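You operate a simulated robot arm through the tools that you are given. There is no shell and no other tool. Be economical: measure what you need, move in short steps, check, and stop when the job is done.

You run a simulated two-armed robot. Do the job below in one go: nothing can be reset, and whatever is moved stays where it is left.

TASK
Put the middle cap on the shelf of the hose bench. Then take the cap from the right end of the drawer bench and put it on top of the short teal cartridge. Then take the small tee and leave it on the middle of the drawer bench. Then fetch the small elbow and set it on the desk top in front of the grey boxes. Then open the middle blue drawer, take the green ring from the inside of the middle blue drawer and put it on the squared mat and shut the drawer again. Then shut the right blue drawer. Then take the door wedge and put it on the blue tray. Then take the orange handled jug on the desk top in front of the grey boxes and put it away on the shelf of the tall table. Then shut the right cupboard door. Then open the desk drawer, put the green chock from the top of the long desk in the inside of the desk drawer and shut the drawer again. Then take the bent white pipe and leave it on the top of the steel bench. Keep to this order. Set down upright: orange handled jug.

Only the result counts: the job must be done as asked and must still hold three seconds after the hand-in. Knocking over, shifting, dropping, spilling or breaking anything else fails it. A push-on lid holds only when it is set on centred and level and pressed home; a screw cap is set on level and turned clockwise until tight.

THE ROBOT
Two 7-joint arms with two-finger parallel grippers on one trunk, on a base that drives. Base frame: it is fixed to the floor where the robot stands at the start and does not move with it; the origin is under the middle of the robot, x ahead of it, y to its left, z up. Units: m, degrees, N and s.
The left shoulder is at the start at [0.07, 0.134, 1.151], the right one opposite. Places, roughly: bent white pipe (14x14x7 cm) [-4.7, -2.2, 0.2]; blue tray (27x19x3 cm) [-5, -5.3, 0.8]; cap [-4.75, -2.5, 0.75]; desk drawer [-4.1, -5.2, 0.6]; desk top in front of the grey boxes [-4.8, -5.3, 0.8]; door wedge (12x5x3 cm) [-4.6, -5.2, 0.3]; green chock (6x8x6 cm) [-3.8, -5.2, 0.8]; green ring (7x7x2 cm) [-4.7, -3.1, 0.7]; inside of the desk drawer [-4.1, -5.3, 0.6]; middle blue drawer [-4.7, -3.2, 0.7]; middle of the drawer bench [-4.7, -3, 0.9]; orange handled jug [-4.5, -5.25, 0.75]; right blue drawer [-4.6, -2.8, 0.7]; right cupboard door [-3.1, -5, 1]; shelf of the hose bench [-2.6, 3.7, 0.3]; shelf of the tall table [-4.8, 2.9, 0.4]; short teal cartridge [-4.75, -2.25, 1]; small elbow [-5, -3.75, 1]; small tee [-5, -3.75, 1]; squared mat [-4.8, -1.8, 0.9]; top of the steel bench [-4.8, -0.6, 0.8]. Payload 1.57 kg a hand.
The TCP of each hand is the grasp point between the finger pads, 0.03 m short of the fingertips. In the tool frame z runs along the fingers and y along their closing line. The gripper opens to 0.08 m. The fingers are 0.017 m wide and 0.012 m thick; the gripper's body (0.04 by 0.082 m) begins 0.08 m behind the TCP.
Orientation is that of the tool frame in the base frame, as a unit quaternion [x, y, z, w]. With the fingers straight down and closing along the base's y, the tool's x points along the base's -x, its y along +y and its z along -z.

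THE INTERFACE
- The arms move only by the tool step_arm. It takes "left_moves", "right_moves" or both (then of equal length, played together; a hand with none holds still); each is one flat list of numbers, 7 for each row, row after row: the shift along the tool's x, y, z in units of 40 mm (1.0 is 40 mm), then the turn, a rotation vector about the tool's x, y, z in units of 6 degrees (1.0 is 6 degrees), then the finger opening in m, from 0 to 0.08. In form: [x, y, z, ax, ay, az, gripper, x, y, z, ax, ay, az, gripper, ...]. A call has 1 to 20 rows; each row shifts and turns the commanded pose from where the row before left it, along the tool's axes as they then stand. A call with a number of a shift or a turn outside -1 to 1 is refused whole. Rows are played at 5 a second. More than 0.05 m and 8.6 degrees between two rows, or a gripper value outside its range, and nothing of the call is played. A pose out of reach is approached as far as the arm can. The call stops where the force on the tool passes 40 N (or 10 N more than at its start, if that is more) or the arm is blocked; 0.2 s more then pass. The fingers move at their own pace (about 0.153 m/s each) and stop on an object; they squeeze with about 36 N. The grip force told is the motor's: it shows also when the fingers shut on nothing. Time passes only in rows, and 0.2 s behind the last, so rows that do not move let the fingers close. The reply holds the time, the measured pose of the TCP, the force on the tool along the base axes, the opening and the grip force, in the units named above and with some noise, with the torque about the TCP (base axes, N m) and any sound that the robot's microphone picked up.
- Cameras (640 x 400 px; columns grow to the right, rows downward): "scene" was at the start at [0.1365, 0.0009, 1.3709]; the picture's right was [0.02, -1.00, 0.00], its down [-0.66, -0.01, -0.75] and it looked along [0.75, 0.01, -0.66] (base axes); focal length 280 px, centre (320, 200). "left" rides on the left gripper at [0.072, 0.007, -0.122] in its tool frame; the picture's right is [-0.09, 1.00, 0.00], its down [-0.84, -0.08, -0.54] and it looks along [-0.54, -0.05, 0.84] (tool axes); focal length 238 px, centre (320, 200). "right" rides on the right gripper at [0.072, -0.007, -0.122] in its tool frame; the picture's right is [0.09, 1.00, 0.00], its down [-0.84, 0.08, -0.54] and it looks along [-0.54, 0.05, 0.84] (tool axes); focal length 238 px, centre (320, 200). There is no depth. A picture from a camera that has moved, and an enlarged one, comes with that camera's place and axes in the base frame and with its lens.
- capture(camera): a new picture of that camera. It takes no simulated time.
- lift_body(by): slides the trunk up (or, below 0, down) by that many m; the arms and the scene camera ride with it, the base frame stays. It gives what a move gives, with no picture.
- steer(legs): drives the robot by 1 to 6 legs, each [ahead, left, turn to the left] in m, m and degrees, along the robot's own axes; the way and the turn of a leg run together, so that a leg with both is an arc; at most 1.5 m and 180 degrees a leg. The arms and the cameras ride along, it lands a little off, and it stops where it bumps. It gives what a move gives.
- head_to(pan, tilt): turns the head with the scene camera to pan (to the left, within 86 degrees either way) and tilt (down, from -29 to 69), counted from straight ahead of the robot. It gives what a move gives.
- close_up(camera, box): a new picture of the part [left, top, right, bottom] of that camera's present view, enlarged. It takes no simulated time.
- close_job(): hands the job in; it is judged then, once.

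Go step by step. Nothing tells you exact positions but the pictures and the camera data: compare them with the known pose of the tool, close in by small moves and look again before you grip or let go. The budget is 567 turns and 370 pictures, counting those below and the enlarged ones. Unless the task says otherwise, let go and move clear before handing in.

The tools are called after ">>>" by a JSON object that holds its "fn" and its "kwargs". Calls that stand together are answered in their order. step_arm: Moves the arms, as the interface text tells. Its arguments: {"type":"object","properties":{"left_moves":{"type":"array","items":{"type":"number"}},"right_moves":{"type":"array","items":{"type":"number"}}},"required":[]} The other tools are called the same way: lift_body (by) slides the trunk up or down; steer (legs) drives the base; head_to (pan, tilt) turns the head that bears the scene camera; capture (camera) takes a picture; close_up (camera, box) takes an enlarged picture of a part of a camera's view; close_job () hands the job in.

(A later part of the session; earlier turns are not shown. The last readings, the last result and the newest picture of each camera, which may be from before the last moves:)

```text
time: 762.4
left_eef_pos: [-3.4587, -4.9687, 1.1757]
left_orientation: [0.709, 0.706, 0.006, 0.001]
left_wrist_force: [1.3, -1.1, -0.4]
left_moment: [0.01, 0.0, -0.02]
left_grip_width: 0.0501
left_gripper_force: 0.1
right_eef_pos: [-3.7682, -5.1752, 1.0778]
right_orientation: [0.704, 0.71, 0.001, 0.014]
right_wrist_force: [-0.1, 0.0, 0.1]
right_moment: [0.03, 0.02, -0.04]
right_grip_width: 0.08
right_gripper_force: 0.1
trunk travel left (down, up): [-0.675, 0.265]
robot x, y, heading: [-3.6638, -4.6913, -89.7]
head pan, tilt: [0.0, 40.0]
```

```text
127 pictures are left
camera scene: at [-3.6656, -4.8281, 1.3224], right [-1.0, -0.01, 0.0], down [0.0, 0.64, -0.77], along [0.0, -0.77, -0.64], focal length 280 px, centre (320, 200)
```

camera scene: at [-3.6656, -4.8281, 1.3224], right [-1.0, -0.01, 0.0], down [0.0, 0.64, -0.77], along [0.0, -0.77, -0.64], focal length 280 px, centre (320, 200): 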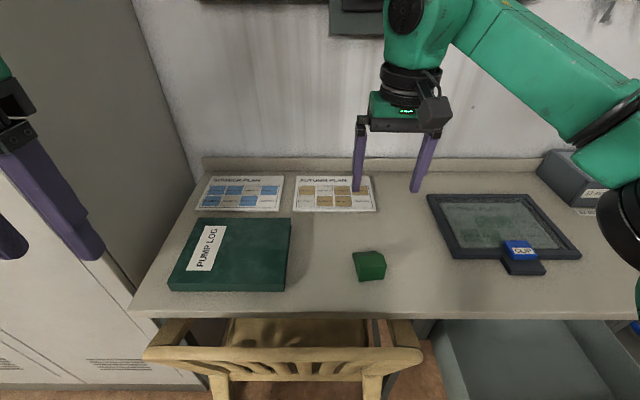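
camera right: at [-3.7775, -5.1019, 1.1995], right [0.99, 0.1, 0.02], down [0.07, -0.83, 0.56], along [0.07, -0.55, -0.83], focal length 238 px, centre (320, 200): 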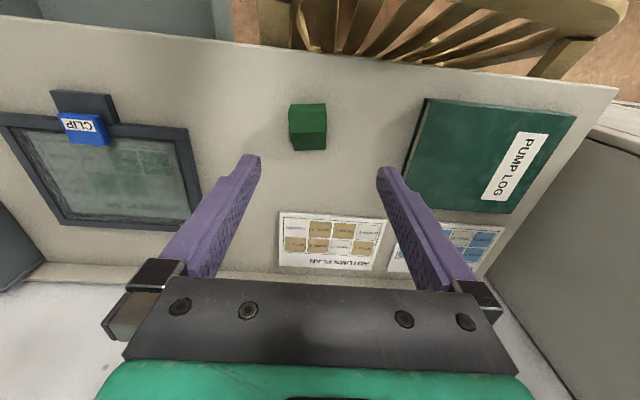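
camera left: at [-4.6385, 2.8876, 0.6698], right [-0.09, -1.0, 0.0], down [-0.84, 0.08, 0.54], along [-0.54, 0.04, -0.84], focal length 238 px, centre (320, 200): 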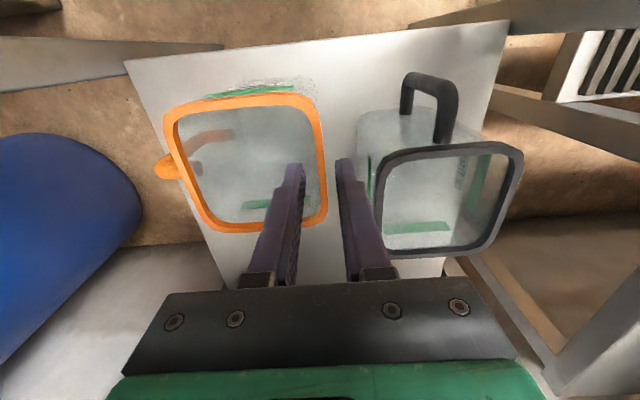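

>>> {"fn": "step_arm", "kwargs": {"right_moves": [-0.5, -0.12, 0.8, 0, 0, 0, 0.08, -0.45, -0.13, 0.8, 0, 0, 0, 0.08, 0, 0, 1, 0, 0, 0, 0.08, 0, 0, 1, 0, 0, 0, 0.08]}}

>>> {"fn": "capture", "kwargs": {"camera": "right"}}

```text
time: 763.4
left_eef_pos: [-3.4597, -4.9687, 1.1756]
left_orientation: [0.708, 0.706, 0.006, 0.001]
left_wrist_force: [-0.1, -0.4, -0.9]
left_moment: [0.03, -0.01, -0.03]
left_grip_width: 0.05
left_gripper_force: 0.0
right_eef_pos: [-3.7755, -5.2153, 0.9312]
right_orientation: [0.704, 0.71, 0.002, 0.014]
right_wrist_force: [-0.4, 0.2, 0.0]
right_moment: [0.03, -0.01, -0.03]
right_grip_width: 0.0802
right_gripper_force: 0.1
trunk travel left (down, up): [-0.675, 0.265]
robot x, y, heading: [-3.6666, -4.6923, -89.5]
head pan, tilt: [0.0, 40.0]
```

```text
126 pictures are left
camera right: at [-3.7857, -5.1417, 1.0528], right [0.99, 0.1, 0.02], down [0.07, -0.83, 0.56], along [0.07, -0.55, -0.83], focal length 238 px, centre (320, 200)
```

right: 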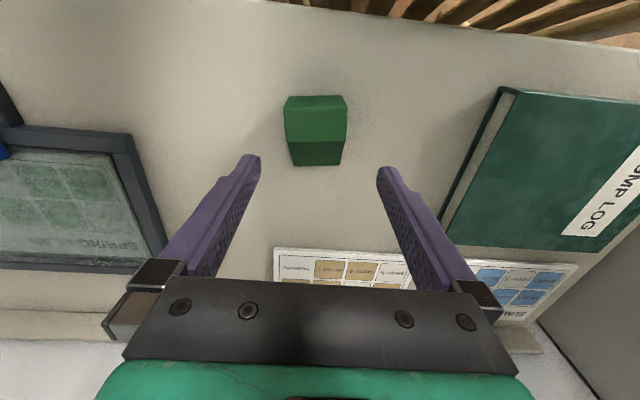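

>>> {"fn": "step_arm", "kwargs": {"right_moves": [0, 0, 1, 0, 0, 0, 0.08, 0, 0, 0.9, 0, 0, 0, 0.08]}}

>>> {"fn": "capture", "kwargs": {"camera": "right"}}

```text
time: 764.0
left_eef_pos: [-3.4591, -4.9682, 1.1756]
left_orientation: [0.708, 0.706, 0.005, 0.002]
left_wrist_force: [0.8, -0.6, 0.8]
left_moment: [0.03, -0.03, 0.0]
left_grip_width: 0.05
left_gripper_force: 0.1
right_eef_pos: [-3.7737, -5.2188, 0.859]
right_orientation: [0.704, 0.71, 0.001, 0.014]
right_wrist_force: [0.5, -0.3, -0.8]
right_moment: [0.02, -0.01, 0.01]
right_grip_width: 0.0799
right_gripper_force: 0.0
trunk travel left (down, up): [-0.675, 0.265]
robot x, y, heading: [-3.6691, -4.6933, -89.8]
head pan, tilt: [0.0, 40.0]
```

```text
125 pictures are left
camera right: at [-3.7839, -5.1446, 0.9804], right [0.99, 0.1, 0.02], down [0.07, -0.83, 0.56], along [0.07, -0.55, -0.83], focal length 238 px, centre (320, 200)
```

right: 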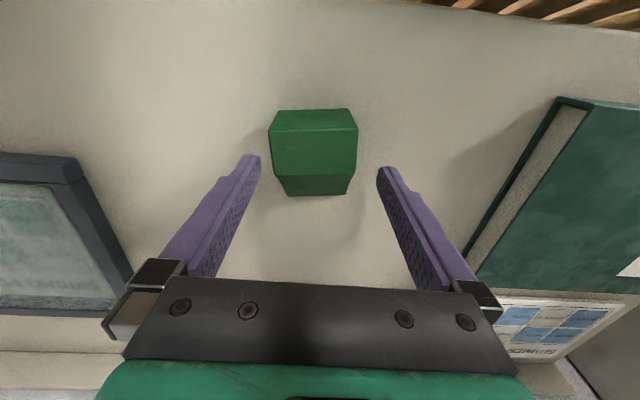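

>>> {"fn": "step_arm", "kwargs": {"right_moves": [0.1, 0, 0.7, 0, 0, 0, 0.08, 0, 0, 0, 0, 0, 0, 0.04, 0, 0, 0, 0, 0, 0, 0.0, 0, 0, 0, 0, 0, 0, 0.0]}}

>>> {"fn": "capture", "kwargs": {"camera": "right"}}

```text
time: 765.0
left_eef_pos: [-3.4598, -4.9666, 1.176]
left_orientation: [0.71, 0.705, 0.005, 0.002]
left_wrist_force: [1.1, -0.6, 0.1]
left_moment: [0.02, -0.02, 0.01]
left_grip_width: 0.0501
left_gripper_force: 0.0
right_eef_pos: [-3.7726, -5.2132, 0.8331]
right_orientation: [0.704, 0.71, 0.001, 0.015]
right_wrist_force: [-7.4, -2.9, 8.2]
right_moment: [0.06, 0.69, 0.21]
right_grip_width: 0.059
right_gripper_force: 36.3
trunk travel left (down, up): [-0.675, 0.265]
robot x, y, heading: [-3.6673, -4.6961, -89.8]
head pan, tilt: [0.0, 40.0]
```

```text
124 pictures are left
camera right: at [-3.7828, -5.1393, 0.9546], right [0.99, 0.1, 0.02], down [0.07, -0.83, 0.56], along [0.07, -0.56, -0.83], focal length 238 px, centre (320, 200)
```

right: 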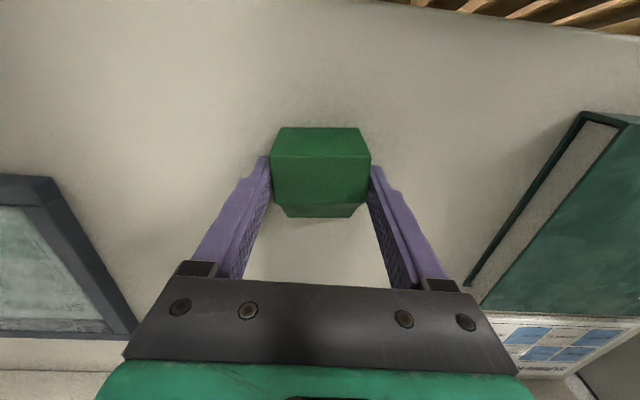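

>>> {"fn": "step_arm", "kwargs": {"right_moves": [0, 0, -0.6, 0, 0, 0, 0, 0, 0, -1, 0, 0, 0, 0, 0, 0, -1, 0, 0, 0, 0, 0, 0, -1, 0, 0, 0, 0, 0, 0, -1, 0, 0, 0, 0, 0.6, 0, -0.4, 0, 0, 0, 0, 0.7, 0, 0, 0, 0, 0, 0]}}

>>> {"fn": "steer", "kwargs": {"legs": [[-0.15, 0, 0], [0, -0.42, 0]]}}

>>> {"fn": "capture", "kwargs": {"camera": "scene"}}

>>> {"fn": "capture", "kwargs": {"camera": "right"}}

```text
time: 766.6
left_eef_pos: [-3.4595, -4.9655, 1.1774]
left_orientation: [0.709, 0.705, 0.005, 0.001]
left_wrist_force: [0.2, 0.8, -0.2]
left_moment: [0.0, 0.0, -0.02]
left_grip_width: 0.0498
left_gripper_force: 0.1
right_eef_pos: [-3.782, -5.1581, 1.0268]
right_orientation: [0.704, 0.71, 0.001, 0.015]
right_wrist_force: [0.0, 1.2, -1.8]
right_moment: [0.0, -0.01, -0.02]
right_grip_width: 0.0591
right_gripper_force: 36.0
trunk travel left (down, up): [-0.675, 0.265]
robot x, y, heading: [-3.6666, -4.6863, -89.6]
head pan, tilt: [0.0, 40.0]
```

```text
time: 770.2
left_eef_pos: [-3.886, -4.8197, 1.1759]
left_orientation: [0.712, 0.702, 0.006, -0.001]
left_wrist_force: [0.2, -0.3, 0.1]
left_moment: [-0.01, -0.01, 0.0]
left_grip_width: 0.0504
left_gripper_force: 0.0
right_eef_pos: [-4.2116, -5.0082, 1.0271]
right_orientation: [0.708, 0.706, 0.001, 0.014]
right_wrist_force: [-0.1, -0.3, -2.4]
right_moment: [0.01, -0.02, -0.03]
right_grip_width: 0.0587
right_gripper_force: 36.1
trunk travel left (down, up): [-0.675, 0.265]
robot x, y, heading: [-4.0902, -4.541, -89.9]
head pan, tilt: [0.0, 40.0]
```

```text
123 pictures are left
camera scene: at [-4.0912, -4.6773, 1.3225], right [-1.0, 0.0, 0.0], down [0.0, 0.64, -0.77], along [0.0, -0.77, -0.64], focal length 280 px, centre (320, 200)
```

scene: 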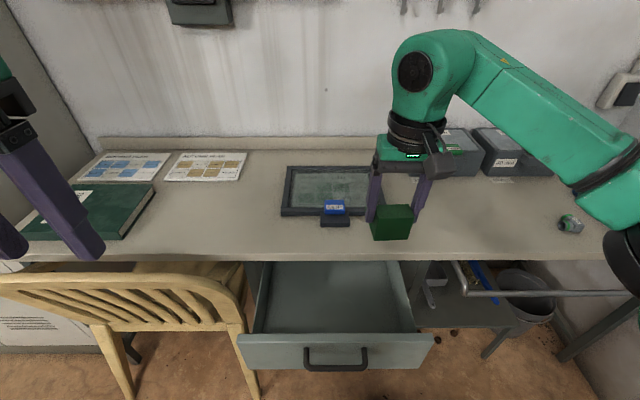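

```text
122 pictures are left
camera right: at [-4.2202, -4.9346, 1.1479], right [1.0, 0.09, 0.02], down [0.07, -0.83, 0.56], along [0.07, -0.55, -0.83], focal length 238 px, centre (320, 200)
```

right: 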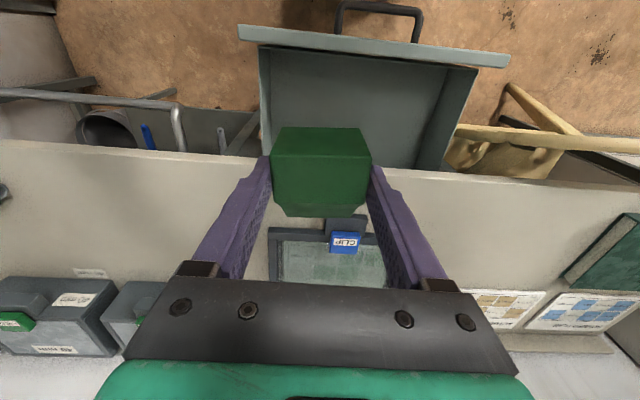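

>>> {"fn": "step_arm", "kwargs": {"right_moves": [0, 0.8, 0, 0, 0, 0, 0, 0.05, 0.74, 0, 0, 0, 0, 0]}}

>>> {"fn": "lift_body", "kwargs": {"by": -0.14}}

>>> {"fn": "capture", "kwargs": {"camera": "right"}}

```text
time: 770.8
left_eef_pos: [-3.8844, -4.8194, 1.1759]
left_orientation: [0.713, 0.702, 0.005, 0.0]
left_wrist_force: [1.3, -0.9, -0.6]
left_moment: [-0.01, 0.01, 0.04]
left_grip_width: 0.0499
left_gripper_force: 0.0
right_eef_pos: [-4.15, -5.0055, 1.0262]
right_orientation: [0.708, 0.706, 0.0, 0.014]
right_wrist_force: [1.2, -0.1, -1.7]
right_moment: [0.0, 0.02, 0.0]
right_grip_width: 0.0587
right_gripper_force: 35.8
trunk travel left (down, up): [-0.675, 0.265]
robot x, y, heading: [-4.094, -4.5371, -90.4]
head pan, tilt: [0.0, 40.0]
```

```text
time: 772.5
left_eef_pos: [-3.8858, -4.8198, 1.0358]
left_orientation: [0.711, 0.703, 0.006, 0.001]
left_wrist_force: [0.4, 0.4, -0.7]
left_moment: [-0.02, 0.01, 0.0]
left_grip_width: 0.05
left_gripper_force: 0.0
right_eef_pos: [-4.1509, -5.0043, 0.8877]
right_orientation: [0.707, 0.707, 0.001, 0.014]
right_wrist_force: [0.2, -0.2, -2.9]
right_moment: [0.05, -0.01, -0.02]
right_grip_width: 0.0583
right_gripper_force: 35.8
trunk travel left (down, up): [-0.535, 0.405]
robot x, y, heading: [-4.0928, -4.5407, -90.2]
head pan, tilt: [0.0, 40.0]
```

```text
121 pictures are left
camera right: at [-4.1599, -4.9317, 1.0087], right [1.0, 0.09, 0.02], down [0.07, -0.83, 0.56], along [0.07, -0.55, -0.83], focal length 238 px, centre (320, 200)
```

right: 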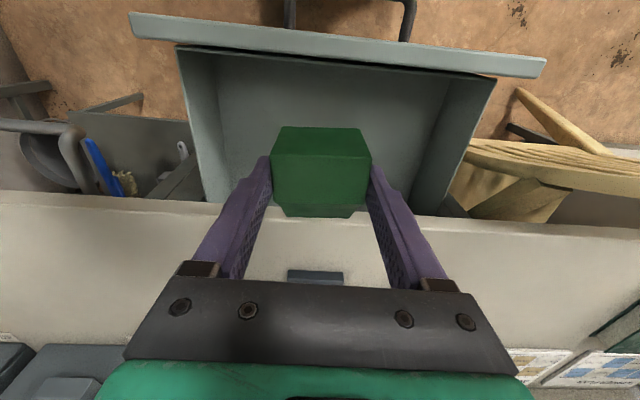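

>>> {"fn": "step_arm", "kwargs": {"right_moves": [0.05, 0, 1, 0, 0, 0, 0, 0.05, 0, 1, 0, 0, 0, 0, 0, 0, 1, 0, 0, 0, 0, 0, 0, 0.6, 0, 0, 0, 0]}}

>>> {"fn": "capture", "kwargs": {"camera": "right"}}

>>> {"fn": "capture", "kwargs": {"camera": "scene"}}

```text
time: 773.5
left_eef_pos: [-3.8863, -4.8198, 1.0363]
left_orientation: [0.712, 0.703, 0.005, 0.001]
left_wrist_force: [0.0, 0.0, 0.3]
left_moment: [-0.03, 0.01, 0.02]
left_grip_width: 0.0502
left_gripper_force: 0.0
right_eef_pos: [-4.1487, -5.0005, 0.7445]
right_orientation: [0.707, 0.707, 0.002, 0.015]
right_wrist_force: [0.4, -0.4, -1.8]
right_moment: [-0.01, 0.01, -0.02]
right_grip_width: 0.0581
right_gripper_force: 36.1
trunk travel left (down, up): [-0.535, 0.405]
robot x, y, heading: [-4.0957, -4.5415, -90.3]
head pan, tilt: [0.0, 40.0]
```

```text
120 pictures are left
camera right: at [-4.1577, -4.9276, 0.8654], right [1.0, 0.09, 0.02], down [0.06, -0.83, 0.56], along [0.07, -0.55, -0.83], focal length 238 px, centre (320, 200)
```

right: 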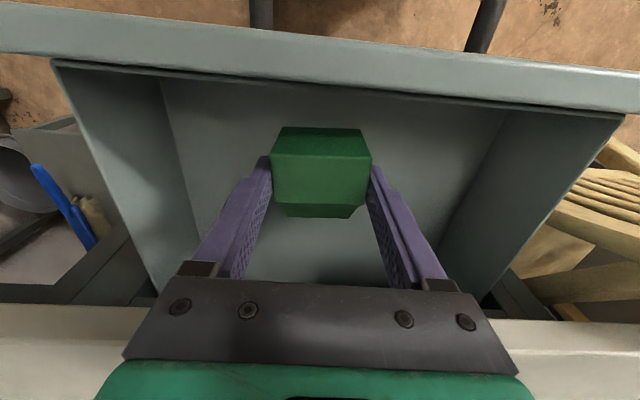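

```text
119 pictures are left
camera scene: at [-4.0921, -4.6773, 1.1825], right [-1.0, 0.0, 0.0], down [0.0, 0.64, -0.77], along [0.0, -0.77, -0.64], focal length 280 px, centre (320, 200)
```

scene: 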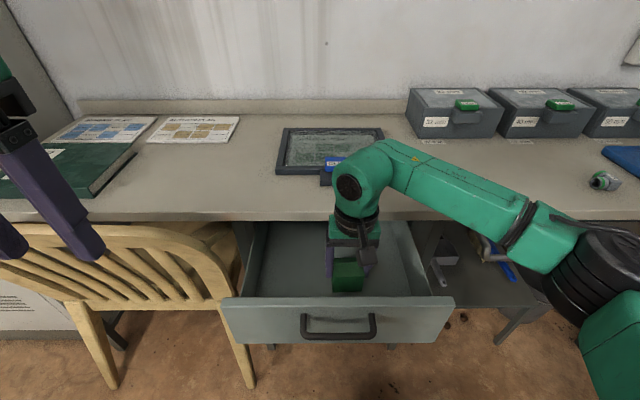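

>>> {"fn": "step_arm", "kwargs": {"right_moves": [0, 0, 0.4, 0, 0, 0, 0, 0, 0, 0.3, 0, 0, 0, 0, 0, 0, 0.25, 0, 0, 0, 0, 0, 0, 0.2, 0, 0, 0, 0, 0, 0, 0.2, 0, 0, 0, 0, 0, 0, 0.2, 0, 0, 0, 0]}}

>>> {"fn": "capture", "kwargs": {"camera": "right"}}

```text
time: 774.9
left_eef_pos: [-3.8853, -4.8203, 1.0357]
left_orientation: [0.712, 0.702, 0.006, 0.0]
left_wrist_force: [0.2, 0.0, -0.1]
left_moment: [0.03, -0.02, -0.01]
left_grip_width: 0.0499
left_gripper_force: 0.1
right_eef_pos: [-4.1455, -5.0055, 0.6809]
right_orientation: [0.708, 0.707, 0.001, 0.013]
right_wrist_force: [0.3, 0.3, -2.0]
right_moment: [0.03, -0.02, -0.01]
right_grip_width: 0.0584
right_gripper_force: 36.3
trunk travel left (down, up): [-0.535, 0.405]
robot x, y, heading: [-4.0934, -4.5425, -90.2]
head pan, tilt: [0.0, 40.0]
```

```text
118 pictures are left
camera right: at [-4.1544, -4.9318, 0.8034], right [1.0, 0.09, 0.02], down [0.06, -0.83, 0.56], along [0.07, -0.55, -0.83], focal length 238 px, centre (320, 200)
```

right: 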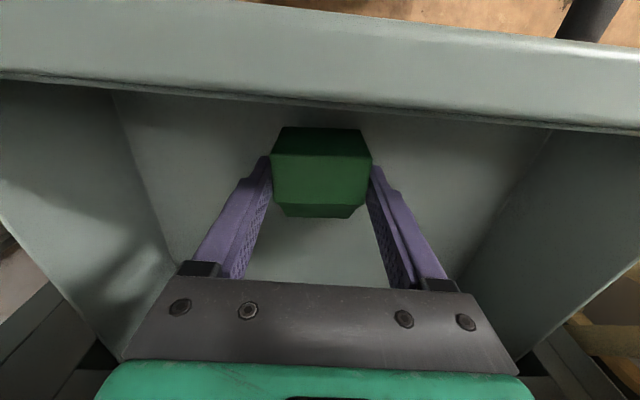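

>>> {"fn": "step_arm", "kwargs": {"right_moves": [0, 0, 0.2, 0, 0, 0, 0, 0, 0, 0.2, 0, 0, 0, 0, 0, 0, 0.2, 0, 0, 0, 0, 0, 0, 0.2, 0, 0, 0, 0, 0, 0, 0.2, 0, 0, 0, 0]}}

```text
time: 775.9
left_eef_pos: [-3.8862, -4.8185, 1.0361]
left_orientation: [0.712, 0.702, 0.005, 0.001]
left_wrist_force: [0.4, -1.3, -0.1]
left_moment: [0.04, -0.03, 0.02]
left_grip_width: 0.0504
left_gripper_force: 0.0
right_eef_pos: [-4.1441, -5.0095, 0.6595]
right_orientation: [0.708, 0.706, -0.002, 0.021]
right_wrist_force: [-4.1, -0.4, 27.1]
right_moment: [0.62, 1.12, 0.11]
right_grip_width: 0.0579
right_gripper_force: 35.7
trunk travel left (down, up): [-0.535, 0.405]
robot x, y, heading: [-4.0971, -4.5393, -90.2]
head pan, tilt: [0.0, 40.0]
stopped in row 5 (right hand): the force on the tool passed its limit (the readings are from after the stop); the commanded pose is now the measured one
```

>>> {"fn": "step_arm", "kwargs": {"right_moves": [0, 0, -0.05, 0, 0, 0, 0.08, 0, 0, 0, 0, 0, 0, 0.08, 0, 0, -0.7, 0, 0, 0, 0.08, 0, 0, -1, 0, 0, 0, 0.08, 0, 0, -1, 0, 0, 0, 0.08, 0, 0, -1, 0, 0, 0, 0.08, 0, 0, -1, 0, 0, 0, 0.08, 0, 0, -1, 0, 0, 0, 0.08]}}

>>> {"fn": "capture", "kwargs": {"camera": "right"}}

```text
time: 777.7
left_eef_pos: [-3.8868, -4.8189, 1.0363]
left_orientation: [0.712, 0.702, 0.005, 0.001]
left_wrist_force: [-0.3, -0.2, -0.3]
left_moment: [0.03, 0.03, -0.02]
left_grip_width: 0.05
left_gripper_force: 0.1
right_eef_pos: [-4.1527, -5.0046, 0.8838]
right_orientation: [0.708, 0.706, 0.0, 0.017]
right_wrist_force: [-0.3, 0.4, 0.5]
right_moment: [-0.01, 0.02, 0.02]
right_grip_width: 0.0802
right_gripper_force: 0.1
trunk travel left (down, up): [-0.535, 0.405]
robot x, y, heading: [-4.0954, -4.5427, -90.3]
head pan, tilt: [0.0, 40.0]
```

```text
117 pictures are left
camera right: at [-4.1618, -4.9294, 1.0051], right [1.0, 0.09, 0.02], down [0.06, -0.82, 0.56], along [0.07, -0.56, -0.82], focal length 238 px, centre (320, 200)
```

right: 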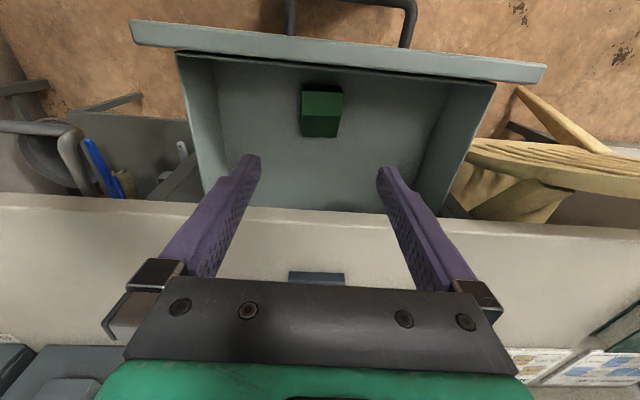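

Chock is in the drawer. Backing off, tilting the closed hand forward and pushing the drawer shut.

>>> {"fn": "steer", "kwargs": {"legs": [[-0.25, 0, 0]]}}

>>> {"fn": "step_arm", "kwargs": {"right_moves": [0, 0, 0, 0, -1, 0, 0, 0, 0, 0, 0, -1, 0, 0, 0, 0, 0, 0, -1, 0, 0, 0, 0, 0, 0, -1, 0, 0, 0, 0, 0, 0, -1, 0, 0, 0, 0, 0, 0, -1, 0, 0, 0, 0, 0, 0, -1, 0, 0, 0, 0, 0, 0, -1, 0, 0, 0, 0, 0, 0, -1, 0, 0, 0, 0, 0, 0, -1, 0, 0]}}

>>> {"fn": "capture", "kwargs": {"camera": "scene"}}

```text
time: 779.5
left_eef_pos: [-3.884, -4.5658, 1.0354]
left_orientation: [0.71, 0.704, 0.005, 0.0]
left_wrist_force: [0.7, 0.8, -0.5]
left_moment: [0.02, 0.05, 0.04]
left_grip_width: 0.0499
left_gripper_force: 0.1
right_eef_pos: [-4.1493, -4.7522, 0.8849]
right_orientation: [0.706, 0.708, 0.0, 0.019]
right_wrist_force: [-0.1, 0.3, 0.5]
right_moment: [-0.01, -0.01, 0.01]
right_grip_width: 0.0798
right_gripper_force: 0.0
trunk travel left (down, up): [-0.535, 0.405]
robot x, y, heading: [-4.0936, -4.2904, -89.9]
head pan, tilt: [0.0, 40.0]
```

```text
time: 781.7
left_eef_pos: [-3.885, -4.5654, 1.0361]
left_orientation: [0.71, 0.705, 0.004, 0.001]
left_wrist_force: [0.0, -0.5, 0.3]
left_moment: [0.02, 0.0, 0.0]
left_grip_width: 0.0499
left_gripper_force: 0.0
right_eef_pos: [-4.1502, -4.7528, 0.8844]
right_orientation: [0.612, 0.603, -0.354, 0.37]
right_wrist_force: [-0.1, 0.2, -0.3]
right_moment: [0.01, -0.02, -0.02]
right_grip_width: 0.0001
right_gripper_force: 21.3
trunk travel left (down, up): [-0.535, 0.405]
robot x, y, heading: [-4.0949, -4.2883, -90.0]
head pan, tilt: [0.0, 40.0]
```

```text
116 pictures are left
camera scene: at [-4.0908, -4.4245, 1.1825], right [-1.0, 0.0, 0.0], down [0.0, 0.64, -0.77], along [0.0, -0.77, -0.64], focal length 280 px, centre (320, 200)
```

scene: 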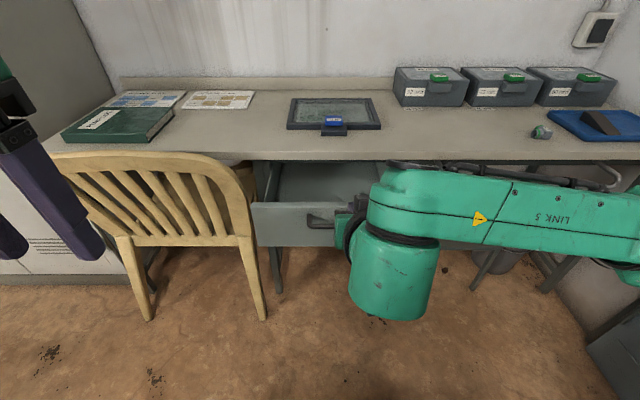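

>>> {"fn": "step_arm", "kwargs": {"right_moves": [0.686, 0, 0.98, 0, 0, 0, 0, 0.686, 0, 0.98, 0, 0, 0, 0, 0.686, 0, 0.98, 0, 0, 0, 0, 0.686, 0, 0.98, 0, 0, 0, 0, 0.686, 0, 0.98, 0, 0, 0, 0]}}

>>> {"fn": "capture", "kwargs": {"camera": "right"}}

>>> {"fn": "capture", "kwargs": {"camera": "scene"}}

```text
time: 782.9
left_eef_pos: [-3.8837, -4.5673, 1.0355]
left_orientation: [0.71, 0.704, 0.005, 0.001]
left_wrist_force: [0.9, 0.1, -0.9]
left_moment: [0.02, 0.02, 0.01]
left_grip_width: 0.0503
left_gripper_force: 0.2
right_eef_pos: [-4.1411, -4.8638, 0.6695]
right_orientation: [0.611, 0.605, -0.353, 0.37]
right_wrist_force: [-0.7, 1.1, -0.2]
right_moment: [-0.01, -0.01, -0.01]
right_grip_width: 0.0
right_gripper_force: 21.7
trunk travel left (down, up): [-0.535, 0.405]
robot x, y, heading: [-4.0934, -4.2881, -89.8]
head pan, tilt: [0.0, 40.0]
```

```text
115 pictures are left
camera right: at [-4.1479, -4.7234, 0.6653], right [1.0, 0.05, -0.06], down [0.05, 0.08, 1.0], along [0.05, -1.0, 0.07], focal length 238 px, centre (320, 200)
```

right: 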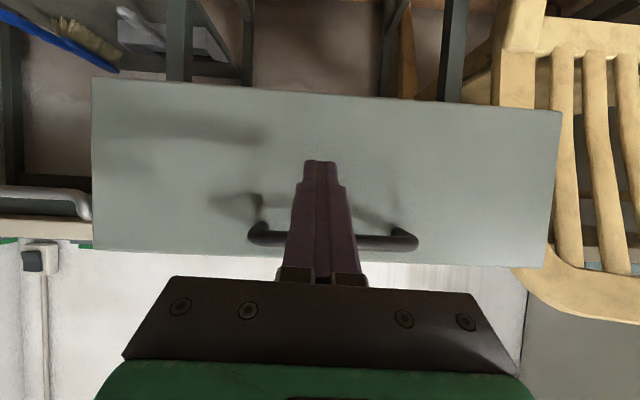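

```text
114 pictures are left
camera scene: at [-4.0896, -4.4256, 1.1824], right [-1.0, 0.0, 0.0], down [0.0, 0.64, -0.77], along [0.0, -0.77, -0.64], focal length 280 px, centre (320, 200)
```

scene: 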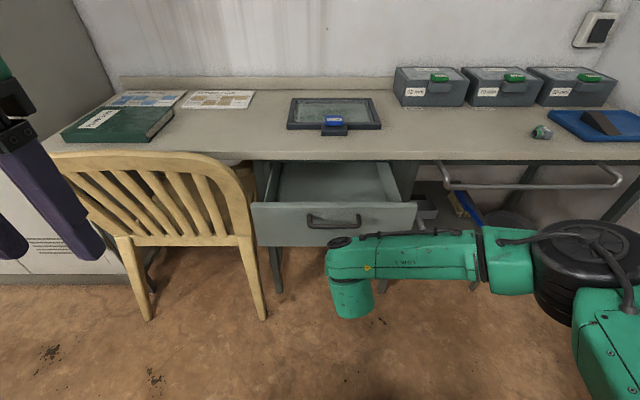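

>>> {"fn": "steer", "kwargs": {"legs": [[0.19, 0, 0]]}}

>>> {"fn": "step_arm", "kwargs": {"right_moves": [-0.25, 0, 0.44, 0, 0, 0, 0, -0.25, 0, 0.44, 0, 0, 0, 0, -0.25, 0, 0.44, 0, 0, 0, 0, -0.25, 0, 0.44, 0, 0, 0, 0]}}

>>> {"fn": "capture", "kwargs": {"camera": "scene"}}

```text
time: 784.5
left_eef_pos: [-3.8854, -4.7559, 1.0371]
left_orientation: [0.712, 0.703, 0.004, 0.001]
left_wrist_force: [-0.4, 0.1, -0.4]
left_moment: [0.02, 0.0, 0.01]
left_grip_width: 0.05
left_gripper_force: 0.0
right_eef_pos: [-4.1439, -5.0514, 0.6698]
right_orientation: [0.612, 0.603, -0.354, 0.369]
right_wrist_force: [0.2, -0.5, -0.5]
right_moment: [0.0, 0.0, -0.03]
right_grip_width: 0.0
right_gripper_force: 21.3
trunk travel left (down, up): [-0.535, 0.405]
robot x, y, heading: [-4.0911, -4.479, -90.0]
head pan, tilt: [0.0, 40.0]
```

```text
time: 785.2
left_eef_pos: [-3.8868, -4.7548, 1.0358]
left_orientation: [0.711, 0.703, 0.006, 0.0]
left_wrist_force: [0.3, -0.5, 0.2]
left_moment: [0.08, 0.0, 0.02]
left_grip_width: 0.0499
left_gripper_force: 0.1
right_eef_pos: [-4.1423, -5.0952, 0.6716]
right_orientation: [0.613, 0.605, -0.35, 0.368]
right_wrist_force: [-4.3, 18.2, 10.8]
right_moment: [-0.05, 0.01, -0.11]
right_grip_width: 0.0001
right_gripper_force: 21.7
trunk travel left (down, up): [-0.535, 0.405]
robot x, y, heading: [-4.0953, -4.4765, -90.0]
head pan, tilt: [0.0, 40.0]
stopped in row 3 (right hand): the force on the tool passed its limit (the readings are from after the stop); the commanded pose is now the measured one
```

```text
113 pictures are left
camera scene: at [-4.0917, -4.612, 1.1827], right [-1.0, 0.0, 0.0], down [0.0, 0.64, -0.77], along [0.0, -0.77, -0.64], focal length 280 px, centre (320, 200)
```

scene: 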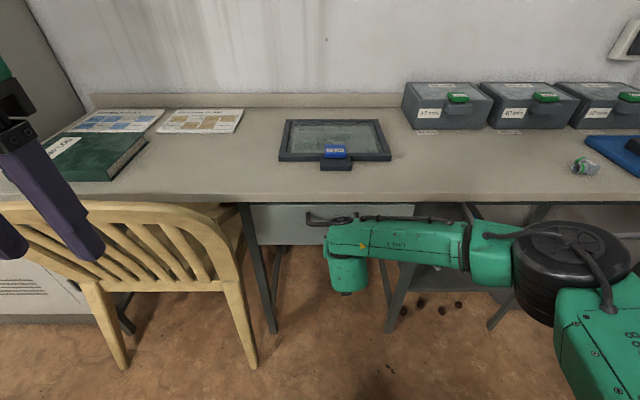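

Desk drawer is shut. Withdrawing, untilting the hand, and going to the bent white pipe on the drawer bench's lower shelf.

>>> {"fn": "step_arm", "kwargs": {"right_moves": [0, 0, -0.9, 0, 0, 0, 0, 0, 0, -0.9, 0, 0, 0, 0, -0.5, 0, -0.8, 0, 0, 0, 0, -0.9, 0, 0, 0, 0, 0, 0, -0.9, 0, 0, 0, 0, 0, 0]}}

>>> {"fn": "steer", "kwargs": {"legs": [[-0.4, 0, 0]]}}

>>> {"fn": "step_arm", "kwargs": {"right_moves": [0, 0, 0, 0, 1, 0, 0.05, 0, 0, 0, 0, 1, 0, 0.05, 0, 0, 0, 0, 1, 0, 0.05, 0, 0, 0, 0, 1, 0, 0.05, 0, 0, 0, 0, 1, 0, 0.05, 0, 0, 0, 0, 1, 0, 0.05, 0, 0, 0, 0, 1, 0, 0.05, 0, 0, 0, 0, 1, 0, 0.05, 0, 0, 0, 0, 1, 0, 0.05, 0, 0, 0, 0, 1, 0, 0.05]}}

>>> {"fn": "capture", "kwargs": {"camera": "scene"}}

```text
time: 786.4
left_eef_pos: [-3.8845, -4.7549, 1.0363]
left_orientation: [0.712, 0.703, 0.005, 0.0]
left_wrist_force: [-0.2, 0.4, -0.4]
left_moment: [-0.01, -0.01, -0.01]
left_grip_width: 0.05
left_gripper_force: 0.0
right_eef_pos: [-4.146, -5.0519, 0.8038]
right_orientation: [0.614, 0.604, -0.351, 0.367]
right_wrist_force: [0.2, -0.2, -0.3]
right_moment: [0.01, -0.01, 0.0]
right_grip_width: 0.0
right_gripper_force: 21.7
trunk travel left (down, up): [-0.535, 0.405]
robot x, y, heading: [-4.0915, -4.4765, -90.2]
head pan, tilt: [0.0, 40.0]
```

```text
time: 788.9
left_eef_pos: [-3.8845, -4.3506, 1.0347]
left_orientation: [0.712, 0.702, 0.004, 0.0]
left_wrist_force: [-0.5, 0.4, -0.1]
left_moment: [-0.03, 0.01, 0.03]
left_grip_width: 0.0501
left_gripper_force: 0.1
right_eef_pos: [-4.1442, -4.6476, 0.8028]
right_orientation: [0.614, 0.605, -0.35, 0.367]
right_wrist_force: [0.4, 0.9, -0.4]
right_moment: [-0.02, 0.0, 0.01]
right_grip_width: 0.0
right_gripper_force: 21.3
trunk travel left (down, up): [-0.535, 0.405]
robot x, y, heading: [-4.0893, -4.0718, -90.1]
head pan, tilt: [0.0, 40.0]
```

```text
time: 791.1
left_eef_pos: [-3.8836, -4.3504, 1.0361]
left_orientation: [0.711, 0.703, 0.005, 0.0]
left_wrist_force: [0.4, 0.0, -0.5]
left_moment: [0.0, 0.0, -0.01]
left_grip_width: 0.0499
left_gripper_force: 0.1
right_eef_pos: [-4.1438, -4.6473, 0.8023]
right_orientation: [0.707, 0.707, 0.004, 0.014]
right_wrist_force: [0.6, 0.1, 0.0]
right_moment: [0.0, 0.04, -0.03]
right_grip_width: 0.0499
right_gripper_force: 0.1
trunk travel left (down, up): [-0.535, 0.405]
robot x, y, heading: [-4.0906, -4.0722, -90.3]
head pan, tilt: [0.0, 40.0]
```

```text
112 pictures are left
camera scene: at [-4.0894, -4.209, 1.1825], right [-1.0, 0.0, 0.0], down [0.0, 0.64, -0.77], along [0.0, -0.77, -0.64], focal length 280 px, centre (320, 200)
```

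scene: 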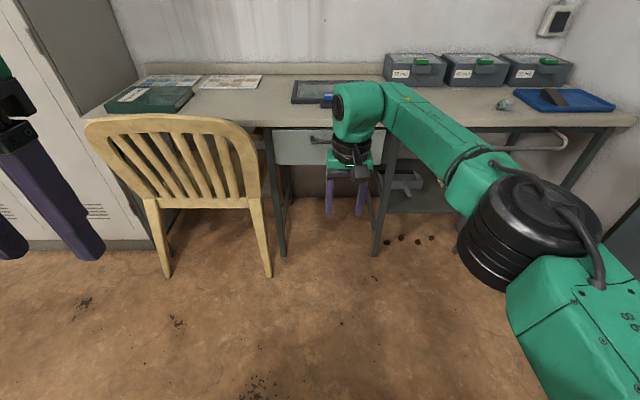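

>>> {"fn": "step_arm", "kwargs": {"right_moves": [0.9, 0, -0.3, 0, 0, 0, 0.05, 0.9, 0, -0.3, 0, 0, 0, 0.05, 0.9, 0, -0.3, 0, 0, 0, 0.05, 0.9, 0, -0.3, 0, 0, 0, 0.05]}}

>>> {"fn": "steer", "kwargs": {"legs": [[0, 0.35, 0], [0, 0, -89.5], [0, -1.5, 0], [0, -0.28, 0]]}}

>>> {"fn": "lift_body", "kwargs": {"by": -0.25}}

>>> {"fn": "head_to", "kwargs": {"pan": 0, "tilt": 25}}

>>> {"fn": "capture", "kwargs": {"camera": "scene"}}

```text
time: 792.1
left_eef_pos: [-3.8838, -4.3504, 1.0366]
left_orientation: [0.711, 0.703, 0.006, 0.001]
left_wrist_force: [-0.8, -0.5, 0.3]
left_moment: [-0.01, -0.01, -0.01]
left_grip_width: 0.0501
left_gripper_force: 0.2
right_eef_pos: [-4.1483, -4.5016, 0.8483]
right_orientation: [0.708, 0.706, 0.003, 0.015]
right_wrist_force: [-0.5, 0.1, 0.4]
right_moment: [-0.01, -0.02, 0.01]
right_grip_width: 0.05
right_gripper_force: 0.1
trunk travel left (down, up): [-0.535, 0.405]
robot x, y, heading: [-4.0918, -4.0737, -90.2]
head pan, tilt: [0.0, 40.0]
```

```text
time: 806.6
left_eef_pos: [-4.012, -2.5449, 1.037]
left_orientation: [1.0, 0.003, 0.004, 0.003]
left_wrist_force: [0.1, 0.0, 0.3]
left_moment: [0.0, -0.03, 0.01]
left_grip_width: 0.0499
left_gripper_force: 0.0
right_eef_pos: [-4.1688, -2.2842, 0.8486]
right_orientation: [1.0, 0.008, -0.008, 0.013]
right_wrist_force: [-0.9, 0.5, -0.5]
right_moment: [0.0, 0.0, 0.0]
right_grip_width: 0.0504
right_gripper_force: 0.0
trunk travel left (down, up): [-0.535, 0.405]
robot x, y, heading: [-3.7344, -2.3335, -179.2]
head pan, tilt: [0.0, 40.0]
```

```text
time: 809.2
left_eef_pos: [-4.011, -2.5462, 0.7865]
left_orientation: [1.0, 0.003, 0.003, 0.003]
left_wrist_force: [-0.2, -0.6, -0.4]
left_moment: [0.01, 0.0, 0.0]
left_grip_width: 0.05
left_gripper_force: 0.0
right_eef_pos: [-4.1678, -2.2859, 0.5978]
right_orientation: [1.0, 0.007, -0.009, 0.012]
right_wrist_force: [-0.8, 0.4, -0.2]
right_moment: [-0.02, -0.03, 0.01]
right_grip_width: 0.0499
right_gripper_force: 0.0
trunk travel left (down, up): [-0.285, 0.655]
robot x, y, heading: [-3.7379, -2.3307, -179.2]
head pan, tilt: [0.0, 40.0]
```

```text
time: 810.0
left_eef_pos: [-4.0123, -2.5456, 0.7869]
left_orientation: [1.0, 0.003, 0.003, 0.004]
left_wrist_force: [1.7, 0.0, -0.4]
left_moment: [-0.01, 0.04, -0.01]
left_grip_width: 0.0497
left_gripper_force: 0.1
right_eef_pos: [-4.169, -2.2844, 0.5981]
right_orientation: [1.0, 0.008, -0.009, 0.014]
right_wrist_force: [-0.9, -0.6, -0.2]
right_moment: [0.0, 0.01, -0.02]
right_grip_width: 0.0498
right_gripper_force: 0.1
trunk travel left (down, up): [-0.285, 0.655]
robot x, y, heading: [-3.7347, -2.3307, -179.3]
head pan, tilt: [0.0, 25.0]
```

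```text
111 pictures are left
camera scene: at [-3.8776, -2.3356, 0.9558], right [-0.01, 1.0, 0.0], down [0.42, 0.01, -0.91], along [-0.91, -0.01, -0.42], focal length 280 px, centre (320, 200)
```

scene: 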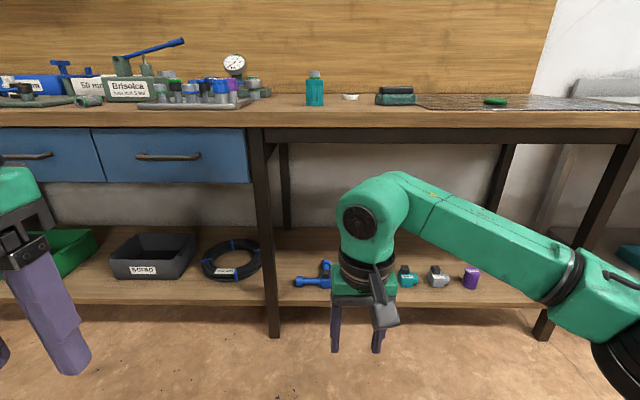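

>>> {"fn": "step_arm", "kwargs": {"right_moves": [0, -0.9, 0, 0, 0, 0, 0.06, 0, -0.9, 0, 0, 0, 0, 0.06, 0, -0.9, 0, 0, 0, 0, 0.06, 0, -0.9, 0, 0, 0, 0, 0.06, 0, -0.9, 0, 0, 0, 0, 0.06]}}

>>> {"fn": "capture", "kwargs": {"camera": "scene"}}

>>> {"fn": "close_up", "kwargs": {"camera": "scene", "box": [250, 230, 410, 330]}}

```text
time: 811.2
left_eef_pos: [-4.0119, -2.5453, 0.7865]
left_orientation: [1.0, 0.003, 0.004, 0.004]
left_wrist_force: [-1.2, -1.2, -0.6]
left_moment: [-0.01, -0.01, 0.0]
left_grip_width: 0.0501
left_gripper_force: 0.0
right_eef_pos: [-4.1721, -2.1048, 0.5913]
right_orientation: [1.0, 0.008, -0.009, 0.013]
right_wrist_force: [0.2, -0.1, 1.4]
right_moment: [0.01, -0.02, 0.03]
right_grip_width: 0.0601
right_gripper_force: 0.1
trunk travel left (down, up): [-0.285, 0.655]
robot x, y, heading: [-3.7386, -2.3345, -179.1]
head pan, tilt: [0.0, 25.0]
```

```text
110 pictures are left
camera scene: at [-3.8774, -2.3352, 0.9559], right [-0.01, 1.0, 0.0], down [0.42, 0.01, -0.91], along [-0.91, -0.01, -0.42], focal length 280 px, centre (320, 200)
```

scene: 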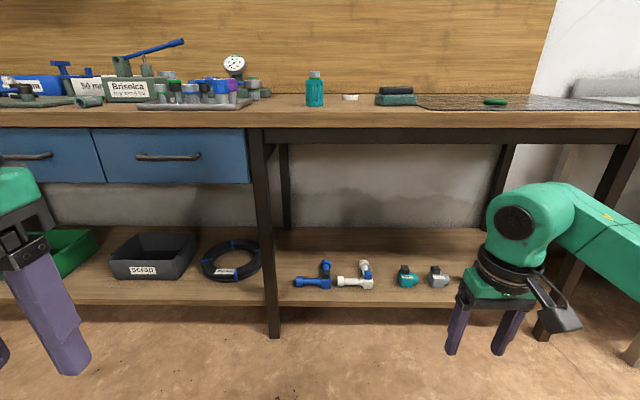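

```text
4.00 times, centred on (330, 280) of scene
camera zoom: at [-3.8774, -2.3352, 0.9559], right [-0.01, 1.0, 0.0], down [0.42, 0.01, -0.91], along [-0.91, -0.01, -0.42], focal length 1118 px, centre (280, -120)
```

zoom: 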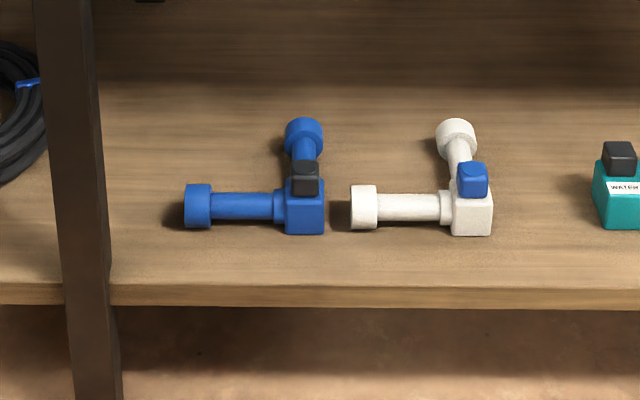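

The white bent pipe lies on the lower shelf with one leg toward the wall (about x -4.75, y -2.16). I'll tuck the left hand, lower the trunk and approach for that rear leg, closing along y.

>>> {"fn": "step_arm", "kwargs": {"left_moves": [0.6, 0.2, 0, 0, 0, 0, 0.05, 0.6, 0.2, 0, 0, 0, 0, 0.05], "right_moves": [0, 0.3, 0, 0, 0.2, 0, 0.06, 0, 0.3, 0, 0, 0, 0, 0.06]}}

>>> {"fn": "lift_body", "kwargs": {"by": -0.25}}

>>> {"fn": "steer", "kwargs": {"legs": [[0.3, 0, -0.8]]}}

>>> {"fn": "capture", "kwargs": {"camera": "right"}}

>>> {"fn": "capture", "kwargs": {"camera": "scene"}}

```text
time: 811.8
left_eef_pos: [-3.976, -2.5367, 0.7701]
left_orientation: [1.0, 0.002, 0.004, 0.003]
left_wrist_force: [-0.8, 0.2, 0.7]
left_moment: [-0.04, 0.02, 0.0]
left_grip_width: 0.0497
left_gripper_force: 0.0
left hand out of reach, approached as far as the arm can: row 1, 2
right_eef_pos: [-4.1722, -2.1295, 0.5935]
right_orientation: [1.0, 0.008, 0.002, 0.013]
right_wrist_force: [0.0, -0.8, 0.5]
right_moment: [-0.02, -0.03, 0.02]
right_grip_width: 0.0601
right_gripper_force: 0.0
trunk travel left (down, up): [-0.285, 0.655]
robot x, y, heading: [-3.7382, -2.3332, -179.0]
head pan, tilt: [0.0, 25.0]
```

```text
time: 814.4
left_eef_pos: [-3.9764, -2.5369, 0.5193]
left_orientation: [1.0, 0.002, 0.003, 0.003]
left_wrist_force: [-0.9, 0.9, -0.3]
left_moment: [-0.01, 0.0, -0.02]
left_grip_width: 0.0499
left_gripper_force: 0.0
right_eef_pos: [-4.1729, -2.1288, 0.3436]
right_orientation: [1.0, 0.007, 0.002, 0.013]
right_wrist_force: [-0.2, -0.5, -0.5]
right_moment: [-0.02, 0.0, -0.02]
right_grip_width: 0.0598
right_gripper_force: 0.1
trunk travel left (down, up): [-0.035, 0.905]
robot x, y, heading: [-3.7394, -2.3341, -179.0]
head pan, tilt: [0.0, 25.0]
```

```text
time: 816.4
left_eef_pos: [-4.2735, -2.5309, 0.5199]
left_orientation: [1.0, -0.01, 0.003, 0.003]
left_wrist_force: [0.0, -0.5, 0.7]
left_moment: [0.01, -0.02, 0.02]
left_grip_width: 0.05
left_gripper_force: 0.0
right_eef_pos: [-4.4588, -2.1201, 0.3432]
right_orientation: [1.0, -0.003, 0.002, 0.013]
right_wrist_force: [-0.1, -0.2, 0.3]
right_moment: [-0.01, 0.0, 0.0]
right_grip_width: 0.06
right_gripper_force: 0.1
trunk travel left (down, up): [-0.035, 0.905]
robot x, y, heading: [-4.0303, -2.3342, 179.6]
head pan, tilt: [0.0, 25.0]
```

```text
108 pictures are left
camera right: at [-4.3874, -2.1104, 0.4656], right [0.09, -1.0, 0.03], down [-0.84, -0.06, 0.54], along [-0.54, -0.07, -0.84], focal length 238 px, centre (320, 200)
```

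right: 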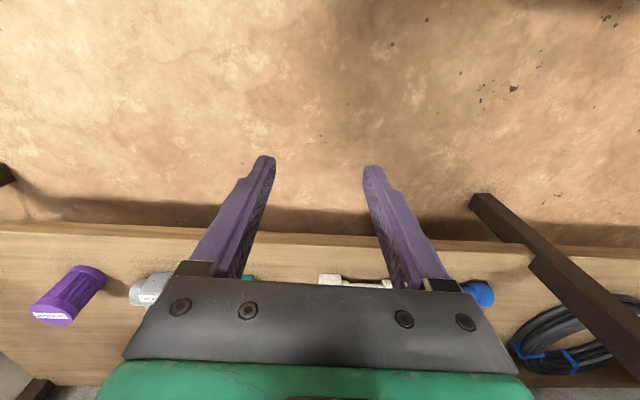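

```text
107 pictures are left
camera scene: at [-4.169, -2.333, 0.7058], right [0.01, 1.0, 0.0], down [0.42, 0.0, -0.91], along [-0.91, 0.01, -0.42], focal length 280 px, centre (320, 200)
```

scene: 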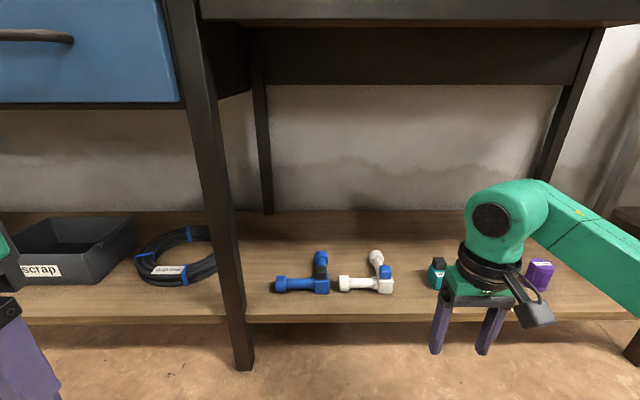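

>>> {"fn": "step_arm", "kwargs": {"right_moves": [0, 0.65, 0, 0, 0, 0, 0.06, 0, 0.6, 0, 0, 0, 0, 0.06]}}

>>> {"fn": "steer", "kwargs": {"legs": [[0.25, 0, 0.4]]}}

>>> {"fn": "capture", "kwargs": {"camera": "right"}}

>>> {"fn": "capture", "kwargs": {"camera": "scene"}}

```text
time: 817.0
left_eef_pos: [-4.2718, -2.5324, 0.5209]
left_orientation: [1.0, -0.01, 0.004, 0.004]
left_wrist_force: [0.9, 0.2, -0.6]
left_moment: [-0.03, 0.02, 0.02]
left_grip_width: 0.0501
left_gripper_force: 0.1
right_eef_pos: [-4.4601, -2.1693, 0.3447]
right_orientation: [1.0, -0.004, 0.001, 0.012]
right_wrist_force: [1.1, -0.8, -0.2]
right_moment: [-0.03, 0.01, 0.0]
right_grip_width: 0.0599
right_gripper_force: 0.1
trunk travel left (down, up): [-0.035, 0.905]
robot x, y, heading: [-4.0256, -2.3321, 179.5]
head pan, tilt: [0.0, 25.0]
```

```text
time: 818.8
left_eef_pos: [-4.523, -2.5292, 0.5198]
left_orientation: [1.0, -0.008, 0.004, 0.003]
left_wrist_force: [0.0, -0.5, 0.3]
left_moment: [-0.02, 0.0, 0.01]
left_grip_width: 0.05
left_gripper_force: 0.0
right_eef_pos: [-4.7095, -2.1685, 0.3455]
right_orientation: [1.0, -0.002, 0.002, 0.013]
right_wrist_force: [0.8, 0.2, -0.9]
right_moment: [0.01, -0.04, -0.01]
right_grip_width: 0.0599
right_gripper_force: 0.0
trunk travel left (down, up): [-0.035, 0.905]
robot x, y, heading: [-4.2811, -2.3344, 179.3]
head pan, tilt: [0.0, 25.0]
```

```text
106 pictures are left
camera right: at [-4.6385, -2.1587, 0.4679], right [0.09, -1.0, 0.03], down [-0.84, -0.06, 0.54], along [-0.54, -0.07, -0.84], focal length 238 px, centre (320, 200)
```

right: 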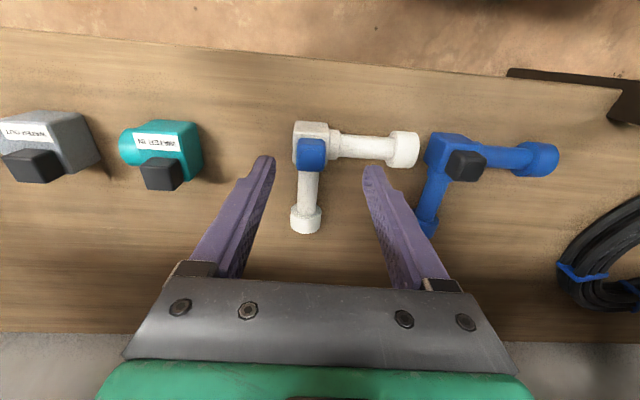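

```text
105 pictures are left
camera scene: at [-4.4194, -2.3314, 0.7058], right [0.01, 1.0, 0.0], down [0.42, 0.0, -0.91], along [-0.91, 0.01, -0.42], focal length 280 px, centre (320, 200)
```

scene: 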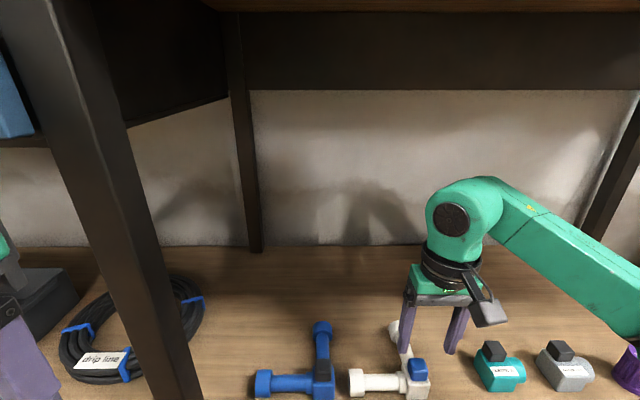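

>>> {"fn": "step_arm", "kwargs": {"right_moves": [-0.75, -0.13, 0, 0, 0, 0, 0.055, -0.7, 0, 0.5, 0, 0, 0, 0.055, 0, 0, 0.8, 0, 0, 0, 0.055]}}

>>> {"fn": "capture", "kwargs": {"camera": "right"}}

```text
time: 819.6
left_eef_pos: [-4.5224, -2.5291, 0.5194]
left_orientation: [1.0, -0.008, 0.003, 0.004]
left_wrist_force: [-0.6, -0.1, -1.1]
left_moment: [-0.01, 0.01, 0.06]
left_grip_width: 0.05
left_gripper_force: 0.1
right_eef_pos: [-4.7688, -2.1647, 0.2946]
right_orientation: [1.0, -0.002, 0.001, 0.013]
right_wrist_force: [0.1, -0.4, 0.8]
right_moment: [-0.03, 0.02, -0.02]
right_grip_width: 0.055
right_gripper_force: 0.0
trunk travel left (down, up): [-0.035, 0.905]
robot x, y, heading: [-4.2781, -2.3334, 179.7]
head pan, tilt: [0.0, 25.0]
```

```text
104 pictures are left
camera right: at [-4.6965, -2.1548, 0.416], right [0.09, -1.0, 0.03], down [-0.84, -0.06, 0.54], along [-0.54, -0.07, -0.84], focal length 238 px, centre (320, 200)
```

right: 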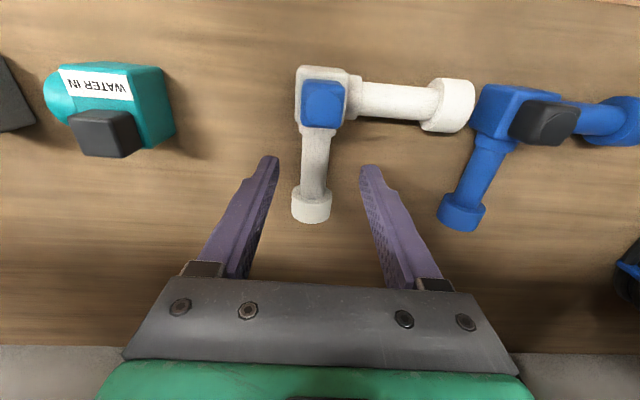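

>>> {"fn": "step_arm", "kwargs": {"right_moves": [-0.05, -0.08, 0.6, 0, 0, 0, 0.055, 0, 0, 0.5, 0, 0, 0, 0.055]}}

>>> {"fn": "capture", "kwargs": {"camera": "right"}}

```text
time: 820.2
left_eef_pos: [-4.5228, -2.5294, 0.5205]
left_orientation: [1.0, -0.008, 0.003, 0.004]
left_wrist_force: [0.2, 0.0, 0.2]
left_moment: [0.01, -0.03, -0.03]
left_grip_width: 0.0498
left_gripper_force: 0.0
right_eef_pos: [-4.7699, -2.1601, 0.2478]
right_orientation: [1.0, -0.002, 0.002, 0.012]
right_wrist_force: [0.4, -0.3, 0.0]
right_moment: [0.01, 0.01, 0.0]
right_grip_width: 0.0551
right_gripper_force: 0.0
trunk travel left (down, up): [-0.035, 0.905]
robot x, y, heading: [-4.2797, -2.3338, 179.6]
head pan, tilt: [0.0, 25.0]
```

```text
103 pictures are left
camera right: at [-4.6978, -2.1514, 0.3708], right [0.09, -1.0, 0.03], down [-0.84, -0.06, 0.54], along [-0.54, -0.07, -0.84], focal length 238 px, centre (320, 200)
```

right: 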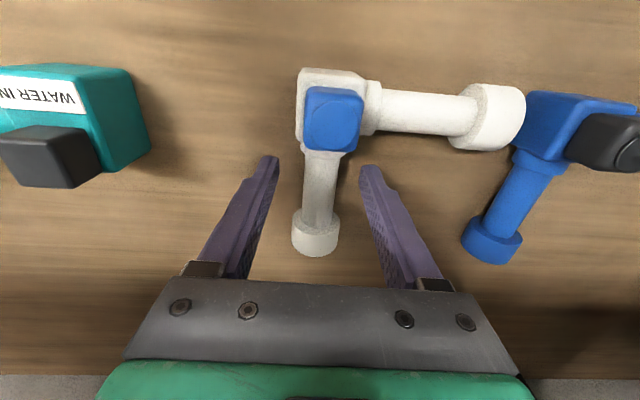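

>>> {"fn": "step_arm", "kwargs": {"right_moves": [0, 0, 0.12, 0, 0, 0, 0.055, 0, 0, 0, 0, 0, 0, 0.0, 0, 0, 0, 0, 0, 0, 0.0, 0, 0, 0, 0, 0, 0, 0.0]}}

>>> {"fn": "step_arm", "kwargs": {"right_moves": [0, 0, -0.4, 0, 0, 0, 0, 0, 0, -0.6, 0, 0, 0, 0, 0, 0, -0.6, 0, 0, 0, 0]}}

>>> {"fn": "capture", "kwargs": {"camera": "right"}}

```text
time: 821.2
left_eef_pos: [-4.5234, -2.5296, 0.5203]
left_orientation: [1.0, -0.007, 0.004, 0.003]
left_wrist_force: [0.2, 0.9, -0.1]
left_moment: [-0.01, 0.02, -0.01]
left_grip_width: 0.0499
left_gripper_force: 0.2
right_eef_pos: [-4.7715, -2.1598, 0.2441]
right_orientation: [1.0, -0.002, 0.002, 0.013]
right_wrist_force: [-1.4, -0.5, 0.6]
right_moment: [-0.03, 0.09, -0.02]
right_grip_width: 0.024
right_gripper_force: 36.5
trunk travel left (down, up): [-0.035, 0.905]
robot x, y, heading: [-4.2791, -2.3354, 179.4]
head pan, tilt: [0.0, 25.0]
```

```text
time: 822.0
left_eef_pos: [-4.523, -2.529, 0.5196]
left_orientation: [1.0, -0.008, 0.003, 0.003]
left_wrist_force: [-1.0, -0.9, -1.3]
left_moment: [-0.01, -0.03, -0.02]
left_grip_width: 0.0502
left_gripper_force: 0.0
right_eef_pos: [-4.7722, -2.1588, 0.3075]
right_orientation: [1.0, -0.002, 0.002, 0.014]
right_wrist_force: [0.2, -0.1, -2.3]
right_moment: [0.04, 0.0, -0.01]
right_grip_width: 0.0226
right_gripper_force: 35.4
trunk travel left (down, up): [-0.035, 0.905]
robot x, y, heading: [-4.2773, -2.3302, 179.5]
head pan, tilt: [0.0, 25.0]
```

```text
102 pictures are left
camera right: at [-4.7003, -2.149, 0.4303], right [0.09, -1.0, 0.03], down [-0.84, -0.06, 0.54], along [-0.54, -0.07, -0.84], focal length 238 px, centre (320, 200)
```

right: 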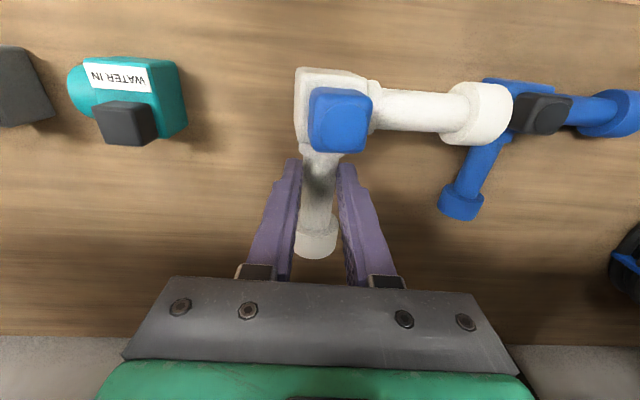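

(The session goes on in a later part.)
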